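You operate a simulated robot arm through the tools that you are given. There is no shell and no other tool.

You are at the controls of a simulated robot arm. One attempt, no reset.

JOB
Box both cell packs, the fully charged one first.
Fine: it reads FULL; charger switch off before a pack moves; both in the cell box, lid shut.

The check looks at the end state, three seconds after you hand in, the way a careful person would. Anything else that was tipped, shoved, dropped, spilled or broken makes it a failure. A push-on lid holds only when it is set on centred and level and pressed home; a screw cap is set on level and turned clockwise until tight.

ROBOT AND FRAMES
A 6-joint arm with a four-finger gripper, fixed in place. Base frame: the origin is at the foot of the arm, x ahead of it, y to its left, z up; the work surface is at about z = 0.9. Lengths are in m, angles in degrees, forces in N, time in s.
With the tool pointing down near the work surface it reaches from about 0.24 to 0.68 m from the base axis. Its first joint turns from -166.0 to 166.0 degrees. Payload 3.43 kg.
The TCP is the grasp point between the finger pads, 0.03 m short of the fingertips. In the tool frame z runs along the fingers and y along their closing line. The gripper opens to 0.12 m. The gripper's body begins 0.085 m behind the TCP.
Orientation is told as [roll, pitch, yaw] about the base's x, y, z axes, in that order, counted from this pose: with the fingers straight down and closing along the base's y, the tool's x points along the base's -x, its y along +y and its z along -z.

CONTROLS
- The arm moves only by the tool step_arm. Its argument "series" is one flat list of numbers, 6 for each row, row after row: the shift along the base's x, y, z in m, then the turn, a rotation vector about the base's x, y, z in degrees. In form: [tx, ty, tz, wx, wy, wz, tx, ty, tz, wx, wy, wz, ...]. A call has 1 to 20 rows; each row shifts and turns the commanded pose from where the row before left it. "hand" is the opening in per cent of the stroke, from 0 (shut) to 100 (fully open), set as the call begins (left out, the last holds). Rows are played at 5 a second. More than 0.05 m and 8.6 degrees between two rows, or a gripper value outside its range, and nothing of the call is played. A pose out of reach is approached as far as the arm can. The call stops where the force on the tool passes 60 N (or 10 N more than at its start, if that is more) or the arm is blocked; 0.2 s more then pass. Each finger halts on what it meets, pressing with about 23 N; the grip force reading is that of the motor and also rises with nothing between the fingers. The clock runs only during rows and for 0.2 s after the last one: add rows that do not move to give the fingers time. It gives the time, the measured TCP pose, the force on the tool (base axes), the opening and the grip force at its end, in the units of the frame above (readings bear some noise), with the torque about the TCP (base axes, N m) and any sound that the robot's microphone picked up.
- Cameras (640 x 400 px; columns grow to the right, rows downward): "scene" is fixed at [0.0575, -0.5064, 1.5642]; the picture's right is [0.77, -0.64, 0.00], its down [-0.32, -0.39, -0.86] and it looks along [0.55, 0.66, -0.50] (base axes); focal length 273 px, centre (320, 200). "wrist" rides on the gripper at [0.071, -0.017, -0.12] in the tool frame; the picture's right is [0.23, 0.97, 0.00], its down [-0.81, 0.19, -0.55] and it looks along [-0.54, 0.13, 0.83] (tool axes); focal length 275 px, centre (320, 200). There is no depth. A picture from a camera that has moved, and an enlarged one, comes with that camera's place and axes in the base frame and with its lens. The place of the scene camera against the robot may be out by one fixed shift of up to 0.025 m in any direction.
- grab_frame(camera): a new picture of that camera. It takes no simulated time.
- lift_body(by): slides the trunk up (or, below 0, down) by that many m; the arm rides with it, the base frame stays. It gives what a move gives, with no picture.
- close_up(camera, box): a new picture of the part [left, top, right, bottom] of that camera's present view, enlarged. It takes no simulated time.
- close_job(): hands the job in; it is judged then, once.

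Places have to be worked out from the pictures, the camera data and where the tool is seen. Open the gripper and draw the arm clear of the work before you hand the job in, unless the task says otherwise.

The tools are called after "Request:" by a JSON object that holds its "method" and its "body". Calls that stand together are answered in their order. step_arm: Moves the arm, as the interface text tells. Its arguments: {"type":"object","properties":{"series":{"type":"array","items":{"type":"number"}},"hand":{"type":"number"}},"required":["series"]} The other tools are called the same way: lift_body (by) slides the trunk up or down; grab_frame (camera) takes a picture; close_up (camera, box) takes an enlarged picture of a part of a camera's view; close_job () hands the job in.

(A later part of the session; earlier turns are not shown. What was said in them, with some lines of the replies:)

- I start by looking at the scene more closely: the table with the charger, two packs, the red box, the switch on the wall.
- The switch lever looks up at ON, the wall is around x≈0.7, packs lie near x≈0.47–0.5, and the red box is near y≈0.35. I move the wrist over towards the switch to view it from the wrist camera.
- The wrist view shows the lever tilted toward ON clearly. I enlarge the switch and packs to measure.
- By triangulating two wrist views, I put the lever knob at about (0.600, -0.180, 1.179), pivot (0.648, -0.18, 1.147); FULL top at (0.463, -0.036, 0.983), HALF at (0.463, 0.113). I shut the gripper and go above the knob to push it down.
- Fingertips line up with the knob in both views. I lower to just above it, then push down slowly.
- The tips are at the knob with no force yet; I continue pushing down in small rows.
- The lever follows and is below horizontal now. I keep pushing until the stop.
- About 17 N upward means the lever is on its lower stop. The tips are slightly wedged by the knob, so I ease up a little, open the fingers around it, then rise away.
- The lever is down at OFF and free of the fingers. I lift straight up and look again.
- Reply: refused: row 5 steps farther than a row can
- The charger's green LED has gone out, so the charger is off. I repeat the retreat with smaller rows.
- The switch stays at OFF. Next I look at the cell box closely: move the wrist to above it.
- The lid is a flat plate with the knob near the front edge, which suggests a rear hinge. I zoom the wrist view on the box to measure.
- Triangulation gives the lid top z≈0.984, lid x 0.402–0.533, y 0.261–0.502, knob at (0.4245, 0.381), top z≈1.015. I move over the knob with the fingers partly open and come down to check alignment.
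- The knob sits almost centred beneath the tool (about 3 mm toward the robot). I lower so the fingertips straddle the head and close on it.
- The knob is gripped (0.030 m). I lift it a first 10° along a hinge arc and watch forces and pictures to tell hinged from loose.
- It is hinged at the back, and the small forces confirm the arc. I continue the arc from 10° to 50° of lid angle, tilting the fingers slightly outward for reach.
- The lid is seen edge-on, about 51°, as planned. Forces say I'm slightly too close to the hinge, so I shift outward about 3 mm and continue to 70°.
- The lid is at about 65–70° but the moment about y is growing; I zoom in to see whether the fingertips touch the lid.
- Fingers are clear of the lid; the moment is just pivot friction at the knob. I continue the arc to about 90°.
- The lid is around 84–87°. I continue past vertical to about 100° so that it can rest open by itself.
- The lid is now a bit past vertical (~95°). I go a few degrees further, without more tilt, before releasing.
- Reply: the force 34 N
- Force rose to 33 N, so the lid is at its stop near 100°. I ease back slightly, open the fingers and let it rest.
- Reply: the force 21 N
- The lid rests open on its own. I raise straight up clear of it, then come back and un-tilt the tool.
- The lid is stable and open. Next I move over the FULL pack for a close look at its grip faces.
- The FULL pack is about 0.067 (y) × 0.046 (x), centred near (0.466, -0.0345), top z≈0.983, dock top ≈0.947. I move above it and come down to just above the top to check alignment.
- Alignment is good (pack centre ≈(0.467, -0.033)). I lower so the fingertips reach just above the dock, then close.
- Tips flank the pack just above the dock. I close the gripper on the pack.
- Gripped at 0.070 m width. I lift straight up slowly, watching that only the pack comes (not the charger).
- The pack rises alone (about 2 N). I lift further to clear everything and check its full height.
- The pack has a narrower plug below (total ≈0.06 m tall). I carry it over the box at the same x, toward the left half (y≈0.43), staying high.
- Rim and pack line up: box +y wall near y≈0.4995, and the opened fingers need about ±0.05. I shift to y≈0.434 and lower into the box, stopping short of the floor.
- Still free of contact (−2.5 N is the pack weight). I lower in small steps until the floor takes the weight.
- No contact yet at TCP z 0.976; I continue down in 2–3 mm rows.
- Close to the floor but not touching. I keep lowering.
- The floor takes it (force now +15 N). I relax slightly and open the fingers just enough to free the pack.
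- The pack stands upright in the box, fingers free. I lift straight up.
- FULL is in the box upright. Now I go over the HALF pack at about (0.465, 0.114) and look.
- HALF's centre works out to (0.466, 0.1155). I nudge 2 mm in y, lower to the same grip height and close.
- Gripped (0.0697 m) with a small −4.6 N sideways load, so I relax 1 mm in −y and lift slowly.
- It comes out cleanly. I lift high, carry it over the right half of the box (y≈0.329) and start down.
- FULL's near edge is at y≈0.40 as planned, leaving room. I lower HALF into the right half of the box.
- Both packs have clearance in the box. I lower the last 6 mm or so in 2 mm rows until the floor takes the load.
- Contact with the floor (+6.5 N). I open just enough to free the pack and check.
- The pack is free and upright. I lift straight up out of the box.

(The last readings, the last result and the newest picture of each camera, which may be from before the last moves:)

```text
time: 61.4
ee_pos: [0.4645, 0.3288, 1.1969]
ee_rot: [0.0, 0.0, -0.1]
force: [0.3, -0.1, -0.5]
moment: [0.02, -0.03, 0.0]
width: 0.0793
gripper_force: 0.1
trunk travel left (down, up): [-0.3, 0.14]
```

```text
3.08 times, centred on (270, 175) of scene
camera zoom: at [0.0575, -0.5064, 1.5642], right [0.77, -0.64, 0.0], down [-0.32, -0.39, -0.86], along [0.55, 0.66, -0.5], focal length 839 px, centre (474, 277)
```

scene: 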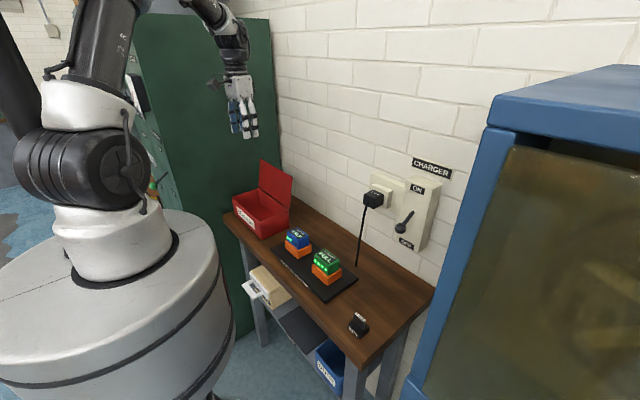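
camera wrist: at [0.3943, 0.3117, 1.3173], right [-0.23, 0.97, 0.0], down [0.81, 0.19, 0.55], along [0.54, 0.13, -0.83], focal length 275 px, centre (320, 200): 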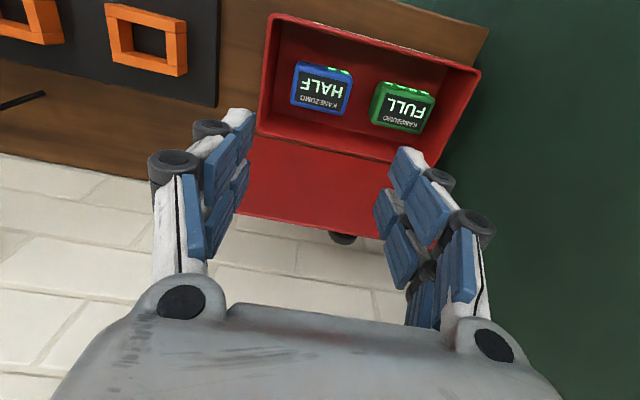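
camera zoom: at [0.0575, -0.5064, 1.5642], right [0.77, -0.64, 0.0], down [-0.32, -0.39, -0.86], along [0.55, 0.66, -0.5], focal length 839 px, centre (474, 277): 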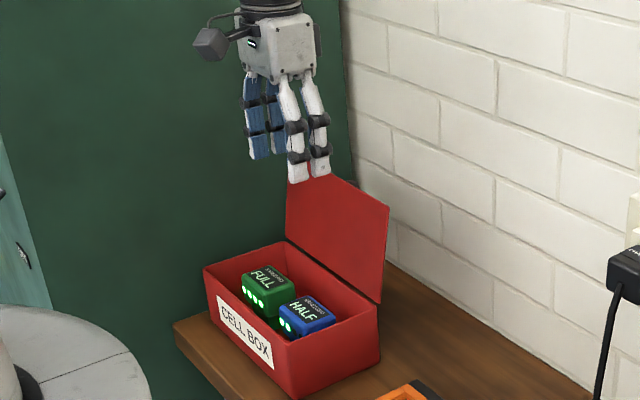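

Both packs are in the box with FULL placed first. To shut the lid gently I'll regrip the knob behind it, retracing the release path in reverse: up, over, tilt −19°, and then down.

Request:
{"method": "step_arm", "body": {"series": [0, 0.0128, 0.04, 0, 0, 0, 0, 0.0128, 0.04, 0, 0, 0, 0, 0.0128, 0.016, 0, 0, 0, 0.0362, 0.0128, 0, 0, -5, 0, 0.0362, 0, 0, 0, -5, 0, 0.0361, 0, 0, 0, -5, 0, 0.02, 0, -0.04, 0, -4, 0, 0, 0, 0, 0, 0, 0], "hand": 60}}

Request:
{"method": "grab_frame", "body": {"camera": "wrist"}}

Request:
{"method": "close_up", "body": {"camera": "scene", "box": [220, 70, 340, 240]}}

```text
time: 63.2
ee_pos: [0.5947, 0.3802, 1.2536]
ee_rot: [0.1, -19.2, -0.1]
force: [-0.2, 0.6, 0.7]
moment: [0.02, -0.01, 0.05]
width: 0.0718
gripper_force: 0.0
trunk travel left (down, up): [-0.3, 0.14]
```

```text
taken
camera wrist: at [0.4888, 0.3634, 1.3442], right [-0.22, 0.97, -0.07], down [0.59, 0.19, 0.79], along [0.78, 0.13, -0.61], focal length 275 px, centre (320, 200)
```

wrist: 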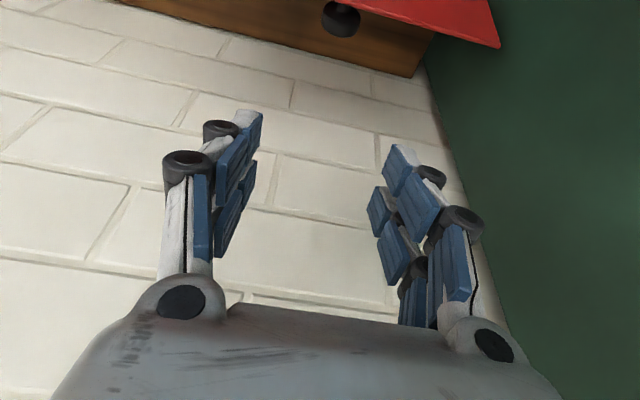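

```text
2.35 times, centred on (280, 155) of scene
camera zoom: at [0.0575, -0.5064, 1.5642], right [0.77, -0.64, 0.0], down [-0.32, -0.39, -0.86], along [0.55, 0.66, -0.5], focal length 642 px, centre (414, 306)
```

zoom: 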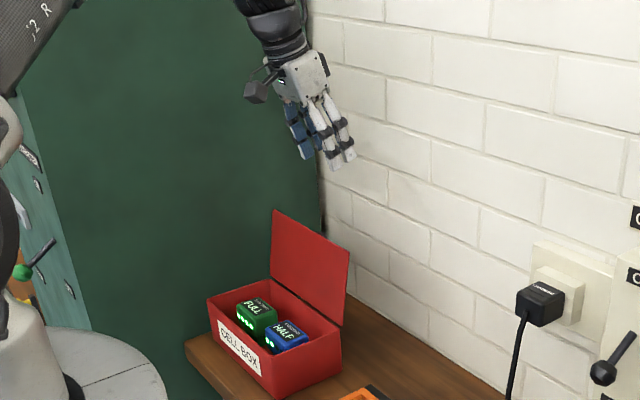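

The lid hasn't moved. I zoom in to locate the knob relative to the fingers before descending.

Request:
{"method": "close_up", "body": {"camera": "wrist", "box": [240, 0, 520, 160]}}

Request:
{"method": "close_up", "body": {"camera": "scene", "box": [245, 145, 305, 215]}}

```text
2.29 times, centred on (380, 80) of wrist
camera zoom: at [0.4888, 0.3634, 1.3442], right [-0.22, 0.97, -0.07], down [0.59, 0.19, 0.79], along [0.78, 0.13, -0.61], focal length 629 px, centre (183, 474)
```

zoom: 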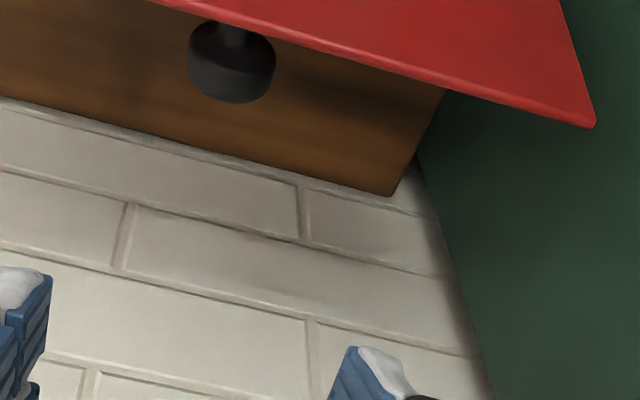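

```text
5.71 times, centred on (275, 180) of scene
camera zoom: at [0.0575, -0.5064, 1.5642], right [0.77, -0.64, 0.0], down [-0.32, -0.39, -0.86], along [0.55, 0.66, -0.5], focal length 1559 px, centre (577, 314)
```

zoom: 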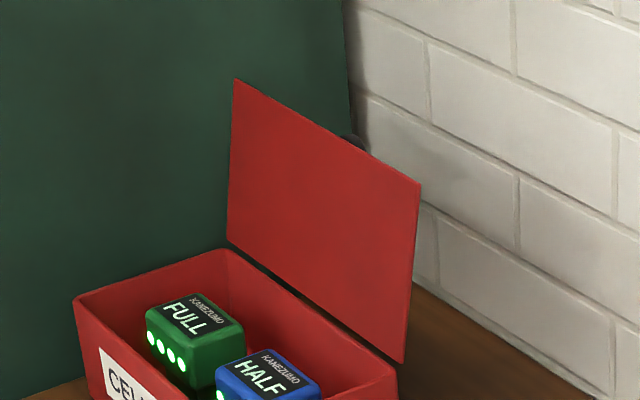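

From this view I get lid top edge (0.554, z 1.113) so θ≈99°, and the knob head centre at (0.575, 0.381, 1.0855). The fingers are double-barred and wide in x, so I'll grip the knob with their robot-side bars: tilt −14°, TCP (0.590, 0.381, 1.1015), coming straight down.

Request:
{"method": "step_arm", "body": {"series": [-0.005, 0.0008, -0.02, 0, 5, 0, 0, 0, -0.035, 0, 0, 0, 0, 0, -0.035, 0, 0, 0, 0, 0, -0.03, 0, 0, 0, 0, 0, 0, 0, 0, 0], "hand": 60}}

Request:
{"method": "grab_frame", "body": {"camera": "wrist"}}

Request:
{"method": "close_up", "body": {"camera": "scene", "box": [230, 100, 330, 220]}}

```text
time: 64.4
ee_pos: [0.5908, 0.3801, 1.1337]
ee_rot: [0.0, -14.0, 0.0]
force: [-0.3, 0.2, 0.1]
moment: [0.02, 0.01, -0.03]
width: 0.072
gripper_force: 0.0
trunk travel left (down, up): [-0.3, 0.14]
```

```text
taken
camera wrist: at [0.4924, 0.363, 1.2322], right [-0.22, 0.97, -0.06], down [0.65, 0.19, 0.73], along [0.72, 0.13, -0.68], focal length 275 px, centre (320, 200)
```

wrist: 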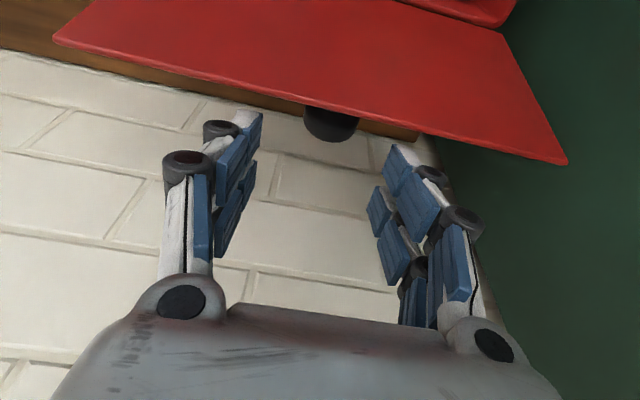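

```text
3.33 times, centred on (280, 160) of scene
camera zoom: at [0.0575, -0.5064, 1.5642], right [0.77, -0.64, 0.0], down [-0.32, -0.39, -0.86], along [0.55, 0.66, -0.5], focal length 909 px, centre (453, 333)
```

zoom: 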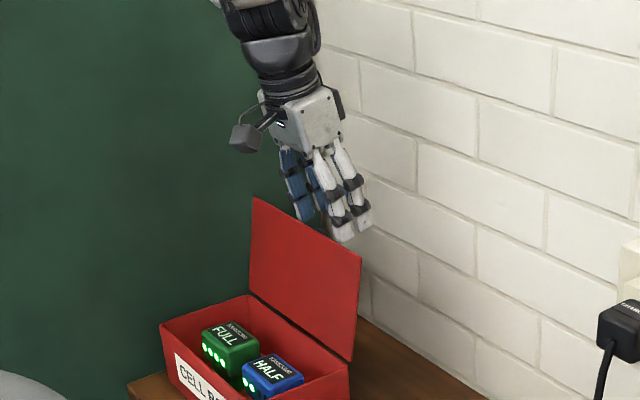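

Knob sits between the finger lines. I descend the remaining 32 mm and close on the knob.

Request:
{"method": "step_arm", "body": {"series": [0, 0, -0.012, 0, 0, 0, 0, 0, -0.012, 0, 0, 0, 0, 0, -0.008, 0, 0, 0, 0, 0, 0, 0, 0, 0], "hand": 60}}

Request:
{"method": "step_arm", "body": {"series": [0, 0, 0, 0, 0, 0, 0, 0, 0, 0, 0, 0, 0, 0, 0, 0, 0, 0, 0, 0, 0, 0, 0, 0], "hand": 15}}

Request:
{"method": "grab_frame", "body": {"camera": "wrist"}}

Request:
{"method": "close_up", "body": {"camera": "scene", "box": [230, 100, 330, 220]}}

```text
time: 65.4
ee_pos: [0.5898, 0.3802, 1.1004]
ee_rot: [0.0, -14.1, -0.1]
force: [0.2, -0.6, 1.0]
moment: [0.01, 0.05, -0.03]
width: 0.072
gripper_force: 0.0
trunk travel left (down, up): [-0.3, 0.14]
```

```text
time: 66.4
ee_pos: [0.5895, 0.3791, 1.1022]
ee_rot: [0.0, -14.0, 0.0]
force: [-0.9, -2.4, -1.1]
moment: [-0.05, -0.04, 0.01]
width: 0.0303
gripper_force: 33.5
trunk travel left (down, up): [-0.3, 0.14]
```

```text
taken
camera wrist: at [0.4921, 0.3636, 1.2006], right [-0.22, 0.97, -0.06], down [0.65, 0.19, 0.73], along [0.72, 0.13, -0.68], focal length 275 px, centre (320, 200)
```

wrist: 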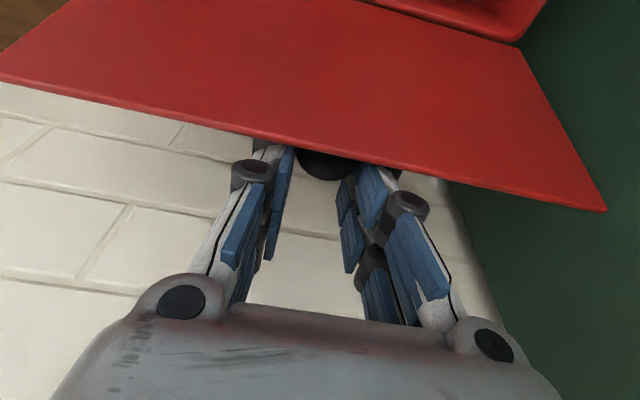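

```text
3.33 times, centred on (280, 160) of scene
camera zoom: at [0.0575, -0.5064, 1.5642], right [0.77, -0.64, 0.0], down [-0.32, -0.39, -0.86], along [0.55, 0.66, -0.5], focal length 909 px, centre (453, 333)
```

zoom: 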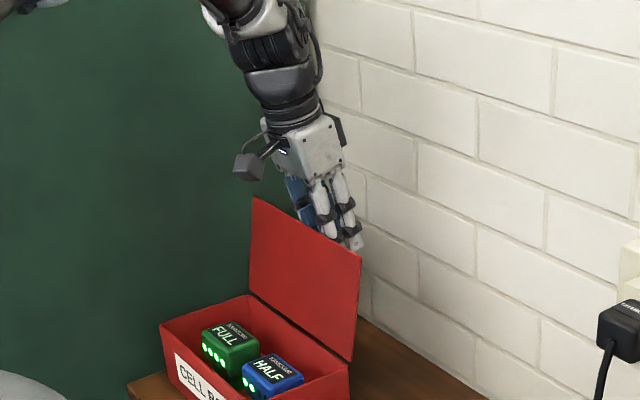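

Knob gripped again. I reverse the arc: 99° → 70° first, un-tilting 2° per 10°, then check.

Request:
{"method": "step_arm", "body": {"series": [-0.008, 0, 0.003, 0, 1, 0, -0.0082, 0, 0.0019, 0, 1, 0, -0.0094, 0, 0.0017, 0, 1, 0, -0.0094, 0, 0.0006, 0, 1, 0, -0.0095, 0, 0, 0, 1, 0, -0.0095, 0, -0.0011, 0, 1, 0], "hand": 15}}

Request:
{"method": "grab_frame", "body": {"camera": "wrist"}}

Request:
{"method": "close_up", "body": {"camera": "scene", "box": [220, 100, 320, 230]}}

```text
time: 67.8
ee_pos: [0.5387, 0.3802, 1.107]
ee_rot: [0.1, -8.0, 0.0]
force: [10.6, -5.0, 10.8]
moment: [-0.16, -1.17, 0.05]
width: 0.0301
gripper_force: 44.7
trunk travel left (down, up): [-0.3, 0.14]
```

```text
taken
camera wrist: at [0.4499, 0.3634, 1.2168], right [-0.23, 0.97, -0.03], down [0.73, 0.19, 0.66], along [0.65, 0.13, -0.75], focal length 275 px, centre (320, 200)
```

wrist: 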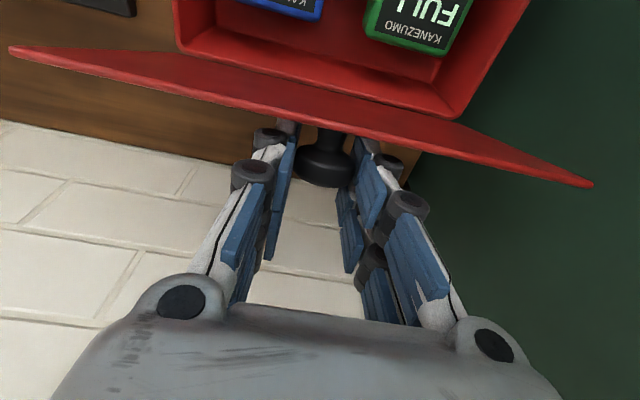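

```text
3.08 times, centred on (270, 165) of scene
camera zoom: at [0.0575, -0.5064, 1.5642], right [0.77, -0.64, 0.0], down [-0.32, -0.39, -0.86], along [0.55, 0.66, -0.5], focal length 839 px, centre (474, 308)
```

zoom: 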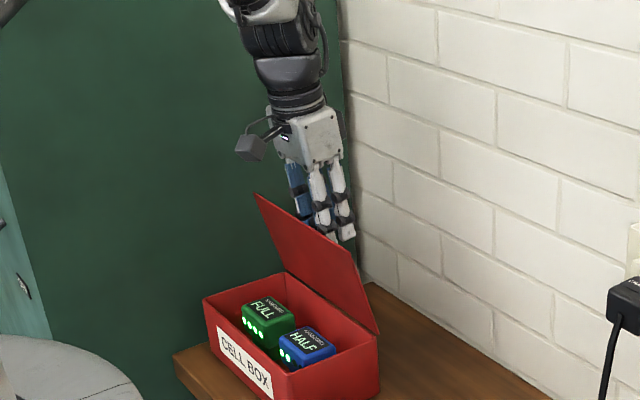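

The lid follows, about 73°. I continue to about 40°, easing outward slightly because of the upward force.

Request:
{"method": "step_arm", "body": {"series": [-0.0094, 0, 0.0004, 0, 1, 0, -0.0093, 0, -0.0024, 0, 1, 0, -0.0089, 0, -0.0033, 0, 1, 0, -0.0086, 0, -0.0044, 0, 1, 0, -0.0083, 0, -0.0049, 0, 1, 0, -0.008, 0, -0.006, 0, 1, 0], "hand": 15}}

Request:
{"method": "grab_frame", "body": {"camera": "wrist"}}

Request:
{"method": "close_up", "body": {"camera": "scene", "box": [220, 100, 320, 230]}}

```text
time: 69.2
ee_pos: [0.4844, 0.3803, 1.0858]
ee_rot: [0.0, -2.0, 0.0]
force: [14.5, -6.1, 4.8]
moment: [-0.13, -1.52, 0.15]
width: 0.0302
gripper_force: 44.9
trunk travel left (down, up): [-0.3, 0.14]
```

```text
taken
camera wrist: at [0.4095, 0.3635, 1.2036], right [-0.23, 0.97, -0.01], down [0.79, 0.19, 0.58], along [0.57, 0.13, -0.81], focal length 275 px, centre (320, 200)
```

wrist: 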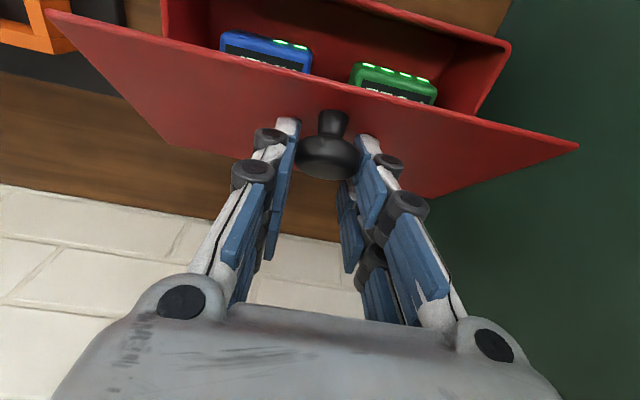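

```text
3.08 times, centred on (270, 165) of scene
camera zoom: at [0.0575, -0.5064, 1.5642], right [0.77, -0.64, 0.0], down [-0.32, -0.39, -0.86], along [0.55, 0.66, -0.5], focal length 839 px, centre (474, 308)
```

zoom: 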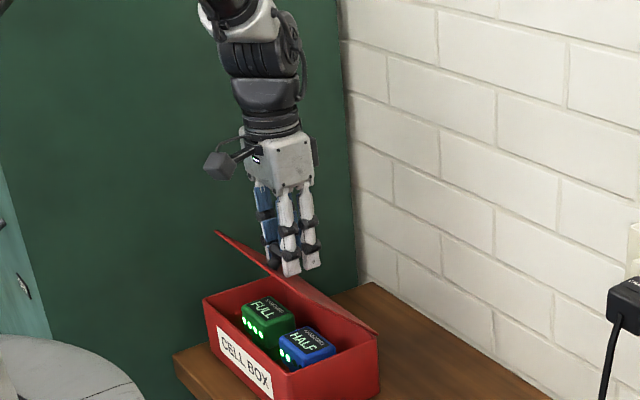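

Lid at about 42°. Continue down to roughly 8°.

Request:
{"method": "step_arm", "body": {"series": [-0.0074, 0, -0.0064, 0, 1, 0, -0.0068, 0, -0.0072, 0, 1, 0, -0.0063, 0, -0.0074, 0, 0, 0, -0.0058, 0, -0.0079, 0, 0, 0, -0.005, 0, -0.0084, 0, 0, 0, -0.0043, 0, -0.0088, 0, 0, 0], "hand": 15}}

Request:
{"method": "grab_frame", "body": {"camera": "wrist"}}

Request:
{"method": "close_up", "body": {"camera": "scene", "box": [220, 130, 320, 240]}}

```text
time: 70.6
ee_pos: [0.4491, 0.379, 1.0402]
ee_rot: [0.0, 0.1, 0.0]
force: [14.7, -6.6, 6.9]
moment: [-0.21, -1.27, 0.16]
width: 0.0306
gripper_force: 45.1
trunk travel left (down, up): [-0.3, 0.14]
```

```text
taken
camera wrist: at [0.3781, 0.3635, 1.1603], right [-0.23, 0.97, 0.0], down [0.81, 0.19, 0.55], along [0.54, 0.13, -0.83], focal length 275 px, centre (320, 200)
```

wrist: 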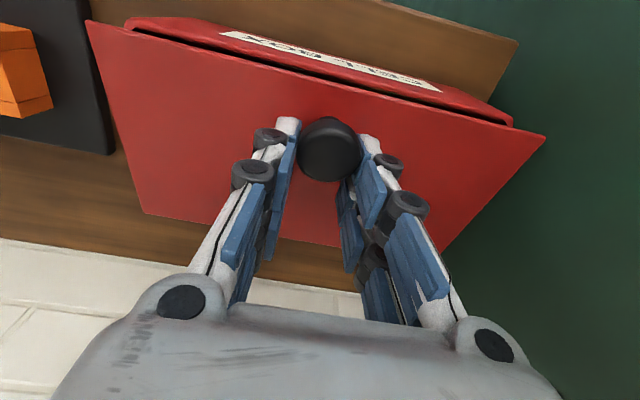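

```text
3.64 times, centred on (270, 185) of scene
camera zoom: at [0.0575, -0.5064, 1.5642], right [0.77, -0.64, 0.0], down [-0.32, -0.39, -0.86], along [0.55, 0.66, -0.5], focal length 992 px, centre (502, 254)
```

zoom: 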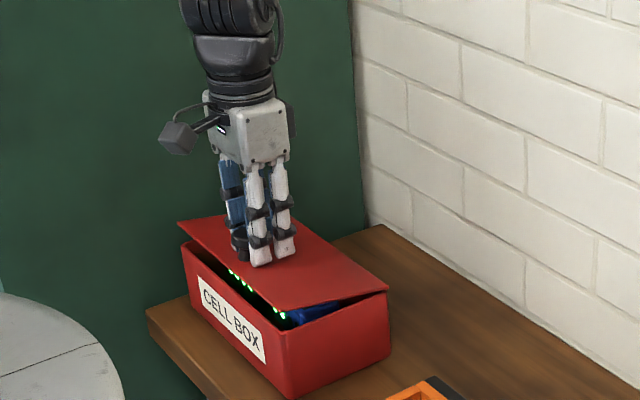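

Almost closed. I finish the last degrees with less −x travel to unload the sideways force.

Request:
{"method": "step_arm", "body": {"series": [-0.0015, 0, -0.006, 0, 0, 0, -0.001, 0, -0.006, 0, 0, 0, -0.001, 0, -0.005, 0, 0, 0, 0, 0, 0, 0, 0, 0], "hand": 15}}

Request:
{"method": "close_up", "body": {"camera": "scene", "box": [220, 150, 310, 240]}}

```text
time: 71.6
ee_pos: [0.4434, 0.3792, 1.0232]
ee_rot: [0.0, 0.0, 0.0]
force: [0.7, -5.1, 8.9]
moment: [0.06, -0.9, 0.11]
width: 0.0305
gripper_force: 45.1
trunk travel left (down, up): [-0.3, 0.14]
```

```text
4.44 times, centred on (265, 195) of scene
camera zoom: at [0.0575, -0.5064, 1.5642], right [0.77, -0.64, 0.0], down [-0.32, -0.39, -0.86], along [0.55, 0.66, -0.5], focal length 1212 px, centre (564, 222)
```

zoom: 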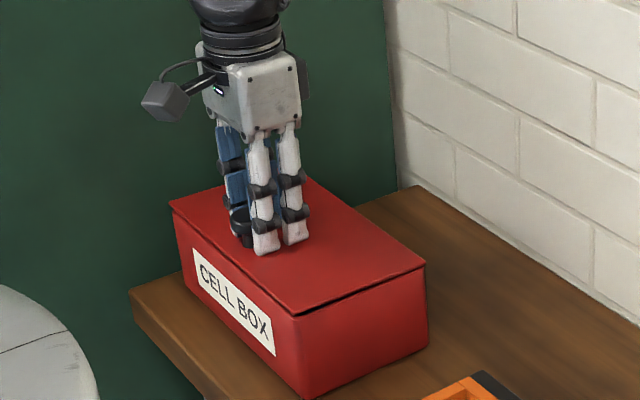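

The box hasn't shifted. I press the lid down a few more millimetres to make sure it is home.

Request:
{"method": "step_arm", "body": {"series": [0, 0, -0.002, 0, 0, 0, 0, 0, -0.002, 0, 0, 0, 0, 0, 0, 0, 0, 0], "hand": 15}}

Request:
{"method": "close_up", "body": {"camera": "scene", "box": [220, 150, 310, 240]}}

Request:
{"method": "grab_frame", "body": {"camera": "wrist"}}

```text
time: 72.4
ee_pos: [0.444, 0.3803, 1.0199]
ee_rot: [-0.1, 0.0, 0.1]
force: [-5.6, -4.3, 15.0]
moment: [-0.08, -0.89, 0.12]
width: 0.0303
gripper_force: 44.3
trunk travel left (down, up): [-0.3, 0.14]
```

```text
4.44 times, centred on (265, 195) of scene
camera zoom: at [0.0575, -0.5064, 1.5642], right [0.77, -0.64, 0.0], down [-0.32, -0.39, -0.86], along [0.55, 0.66, -0.5], focal length 1212 px, centre (564, 222)
```

zoom: 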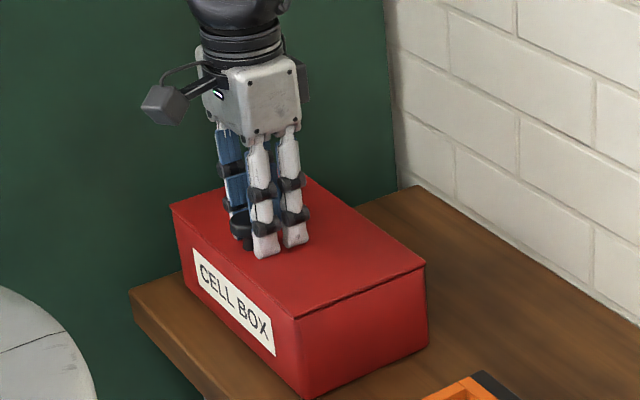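

```text
taken
camera wrist: at [0.372, 0.3634, 1.1408], right [-0.23, 0.97, 0.0], down [0.81, 0.19, 0.55], along [0.54, 0.13, -0.83], focal length 275 px, centre (320, 200)
```

wrist: 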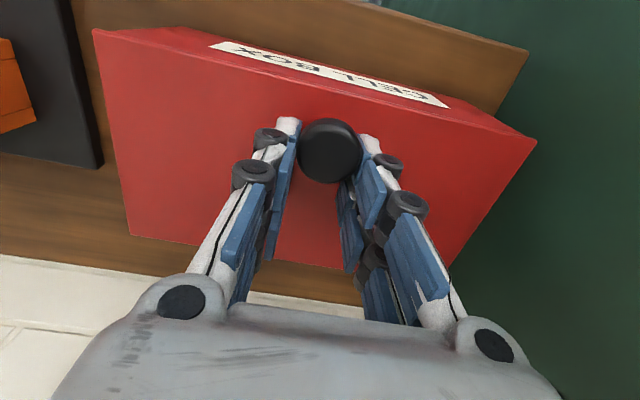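

The lid is down, matching its original look. I open the fingers and rise clear.

Request:
{"method": "step_arm", "body": {"series": [0, 0, 0, 0, 0, 0, 0, 0, 0, 0, 0, 0, 0, 0, 0, 0, 0, 0, 0, 0, 0.02, 0, 0, 0, 0, 0, 0.04, 0, 0, 0, 0, 0, 0.04, 0, 0, 0], "hand": 65}}

Request:
{"method": "close_up", "body": {"camera": "scene", "box": [220, 150, 310, 240]}}

Request:
{"method": "grab_frame", "body": {"camera": "wrist"}}

```text
time: 73.8
ee_pos: [0.4438, 0.3809, 1.1206]
ee_rot: [0.0, 0.0, 0.1]
force: [0.0, 0.7, 0.6]
moment: [0.02, -0.04, 0.0]
width: 0.0781
gripper_force: 0.1
trunk travel left (down, up): [-0.3, 0.14]
```

```text
4.44 times, centred on (265, 195) of scene
camera zoom: at [0.0575, -0.5064, 1.5642], right [0.77, -0.64, 0.0], down [-0.32, -0.39, -0.86], along [0.55, 0.66, -0.5], focal length 1212 px, centre (564, 222)
```

zoom: 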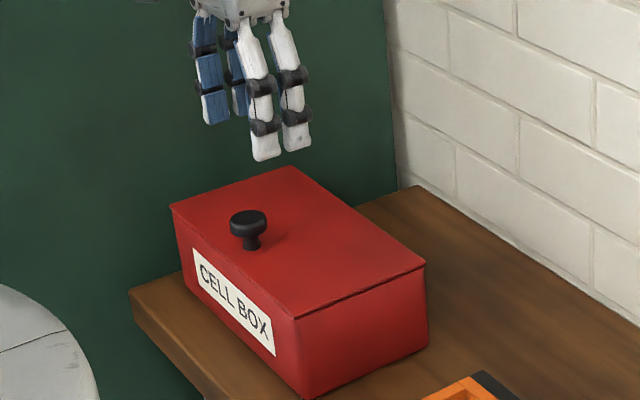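

```text
taken
camera wrist: at [0.3736, 0.3639, 1.2404], right [-0.23, 0.97, 0.0], down [0.81, 0.19, 0.55], along [0.54, 0.13, -0.83], focal length 275 px, centre (320, 200)
```

wrist: 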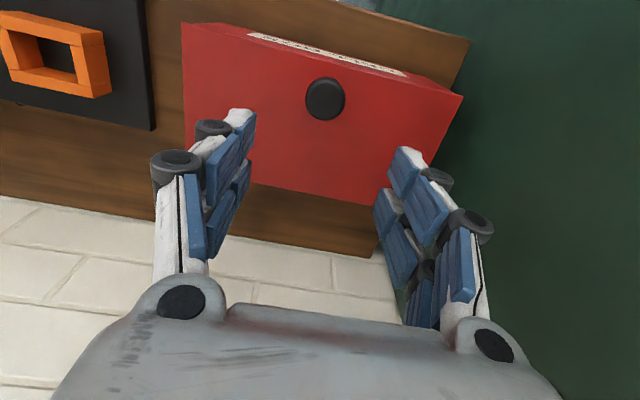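

The lid lies flat. I retreat upward and back toward the start pose, then compare with the initial pictures.

Request:
{"method": "step_arm", "body": {"series": [0, 0, 0.045, 0, 0, 0, 0, -0.01, 0.045, 0, 0, 0, 0, -0.02, 0.045, 0, 0, 0, 0, -0.03, 0.035, 0, 0, 0, 0, -0.03, 0.035, 0, 0, 0, 0, -0.03, 0.035, 0, 0, 0, 0, -0.03, 0.03, 0, 0, 0, 0, -0.03, 0.03, 0, 0, 0], "hand": 100}}

Request:
{"method": "close_up", "body": {"camera": "scene", "box": [220, 175, 310, 245]}}

Request:
{"method": "grab_frame", "body": {"camera": "scene"}}

Request:
{"method": "close_up", "body": {"camera": "scene", "box": [220, 170, 380, 310]}}

Request:
{"method": "close_up", "body": {"camera": "scene", "box": [340, 140, 460, 260]}}

Request:
{"method": "close_up", "body": {"camera": "scene", "box": [220, 250, 400, 400]}}

```text
time: 75.6
ee_pos: [0.4448, 0.1999, 1.4208]
ee_rot: [0.1, 0.0, 0.0]
force: [0.2, -0.8, -0.5]
moment: [0.03, -0.01, 0.0]
width: 0.1202
gripper_force: 0.1
trunk travel left (down, up): [-0.3, 0.14]
```

```text
5.71 times, centred on (265, 210) of scene
camera zoom: at [0.0575, -0.5064, 1.5642], right [0.77, -0.64, 0.0], down [-0.32, -0.39, -0.86], along [0.55, 0.66, -0.5], focal length 1559 px, centre (634, 143)
```

zoom: 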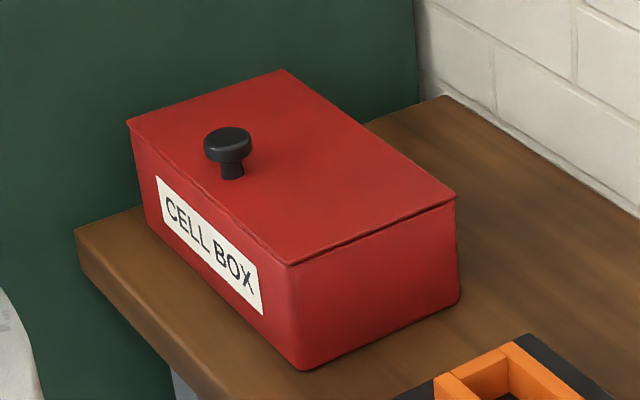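

```text
taken
```

scene: 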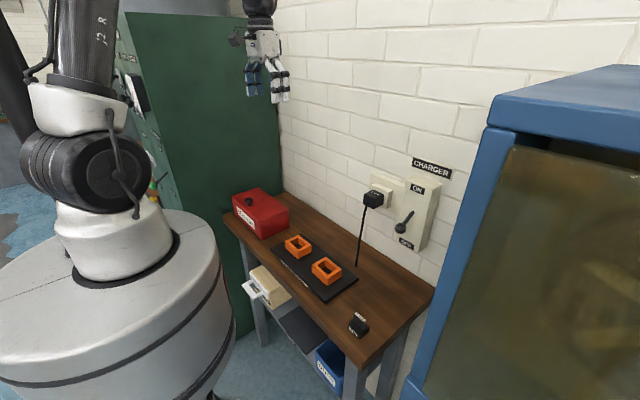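

```text
2.86 times, centred on (300, 240) of scene
camera zoom: at [0.0575, -0.5064, 1.5642], right [0.77, -0.64, 0.0], down [-0.32, -0.39, -0.86], along [0.55, 0.66, -0.5], focal length 779 px, centre (377, 86)
```

zoom: 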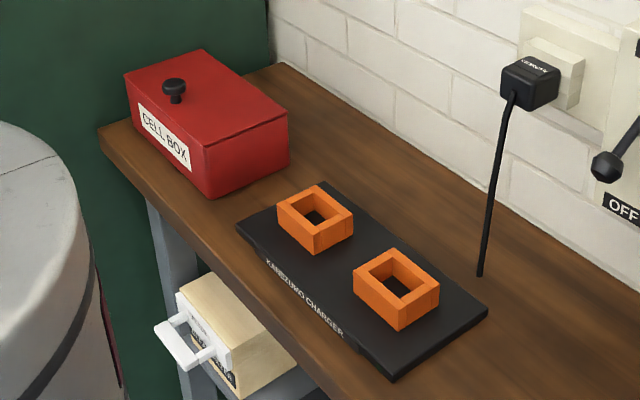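

```text
3.33 times, centred on (400, 200) of scene
camera zoom: at [0.0575, -0.5064, 1.5642], right [0.77, -0.64, 0.0], down [-0.32, -0.39, -0.86], along [0.55, 0.66, -0.5], focal length 909 px, centre (53, 200)
```

zoom: 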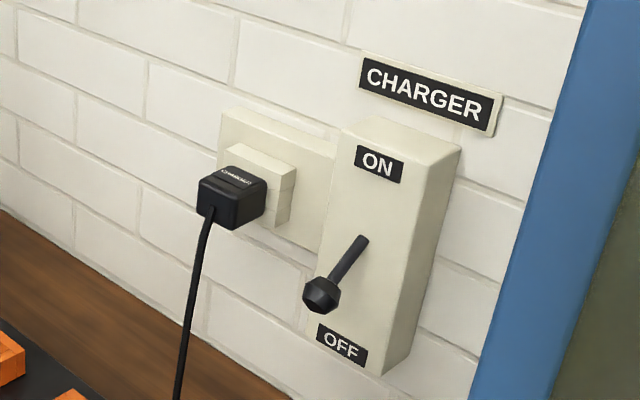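

```text
2.67 times, centred on (310, 325) of scene
camera zoom: at [0.0575, -0.5064, 1.5642], right [0.77, -0.64, 0.0], down [-0.32, -0.39, -0.86], along [0.55, 0.66, -0.5], focal length 727 px, centre (347, -133)
```

zoom: 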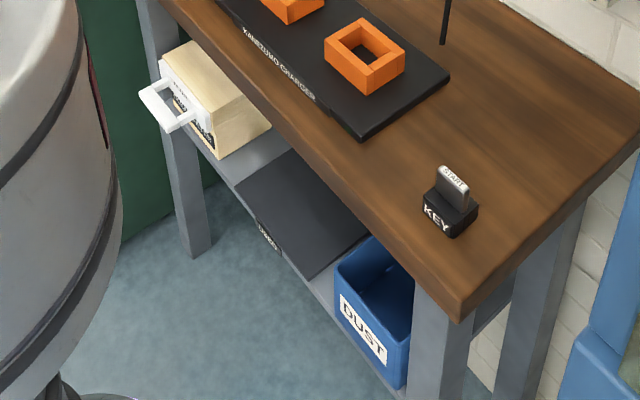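

Everything matches the initial views: the lid corners are at the same pixels as when first shut, the charger, KEY and other items are unmoved, the switch is at OFF and both docks are empty. The arm is clear with the gripper open, so I hand the job in.

Request:
{"method": "close_job", "body": {}}

```text
The job is handed in.
```

I put both cell packs in the cell box, the FULL one first, and shut the lid. I've handed the job in, but I haven't seen a verdict from the check.

- **Charger:** I pushed the switch to OFF before moving either pack. The charger's light went out, and the lever stayed down in the last pictures.
- **Packs:** I lifted FULL, then HALF, straight out of their docks. Both were upright in the box in the last view before I closed the lid.
- **Lid:** It is hinged at the back, so I held it by its knob, lowered it and pressed it down. In the final picture it sits where it did at the start, and the box looks unmoved.
- **Everything else:** The charger base, key and shelf items look unmoved. The arm is clear of the work with the gripper open.
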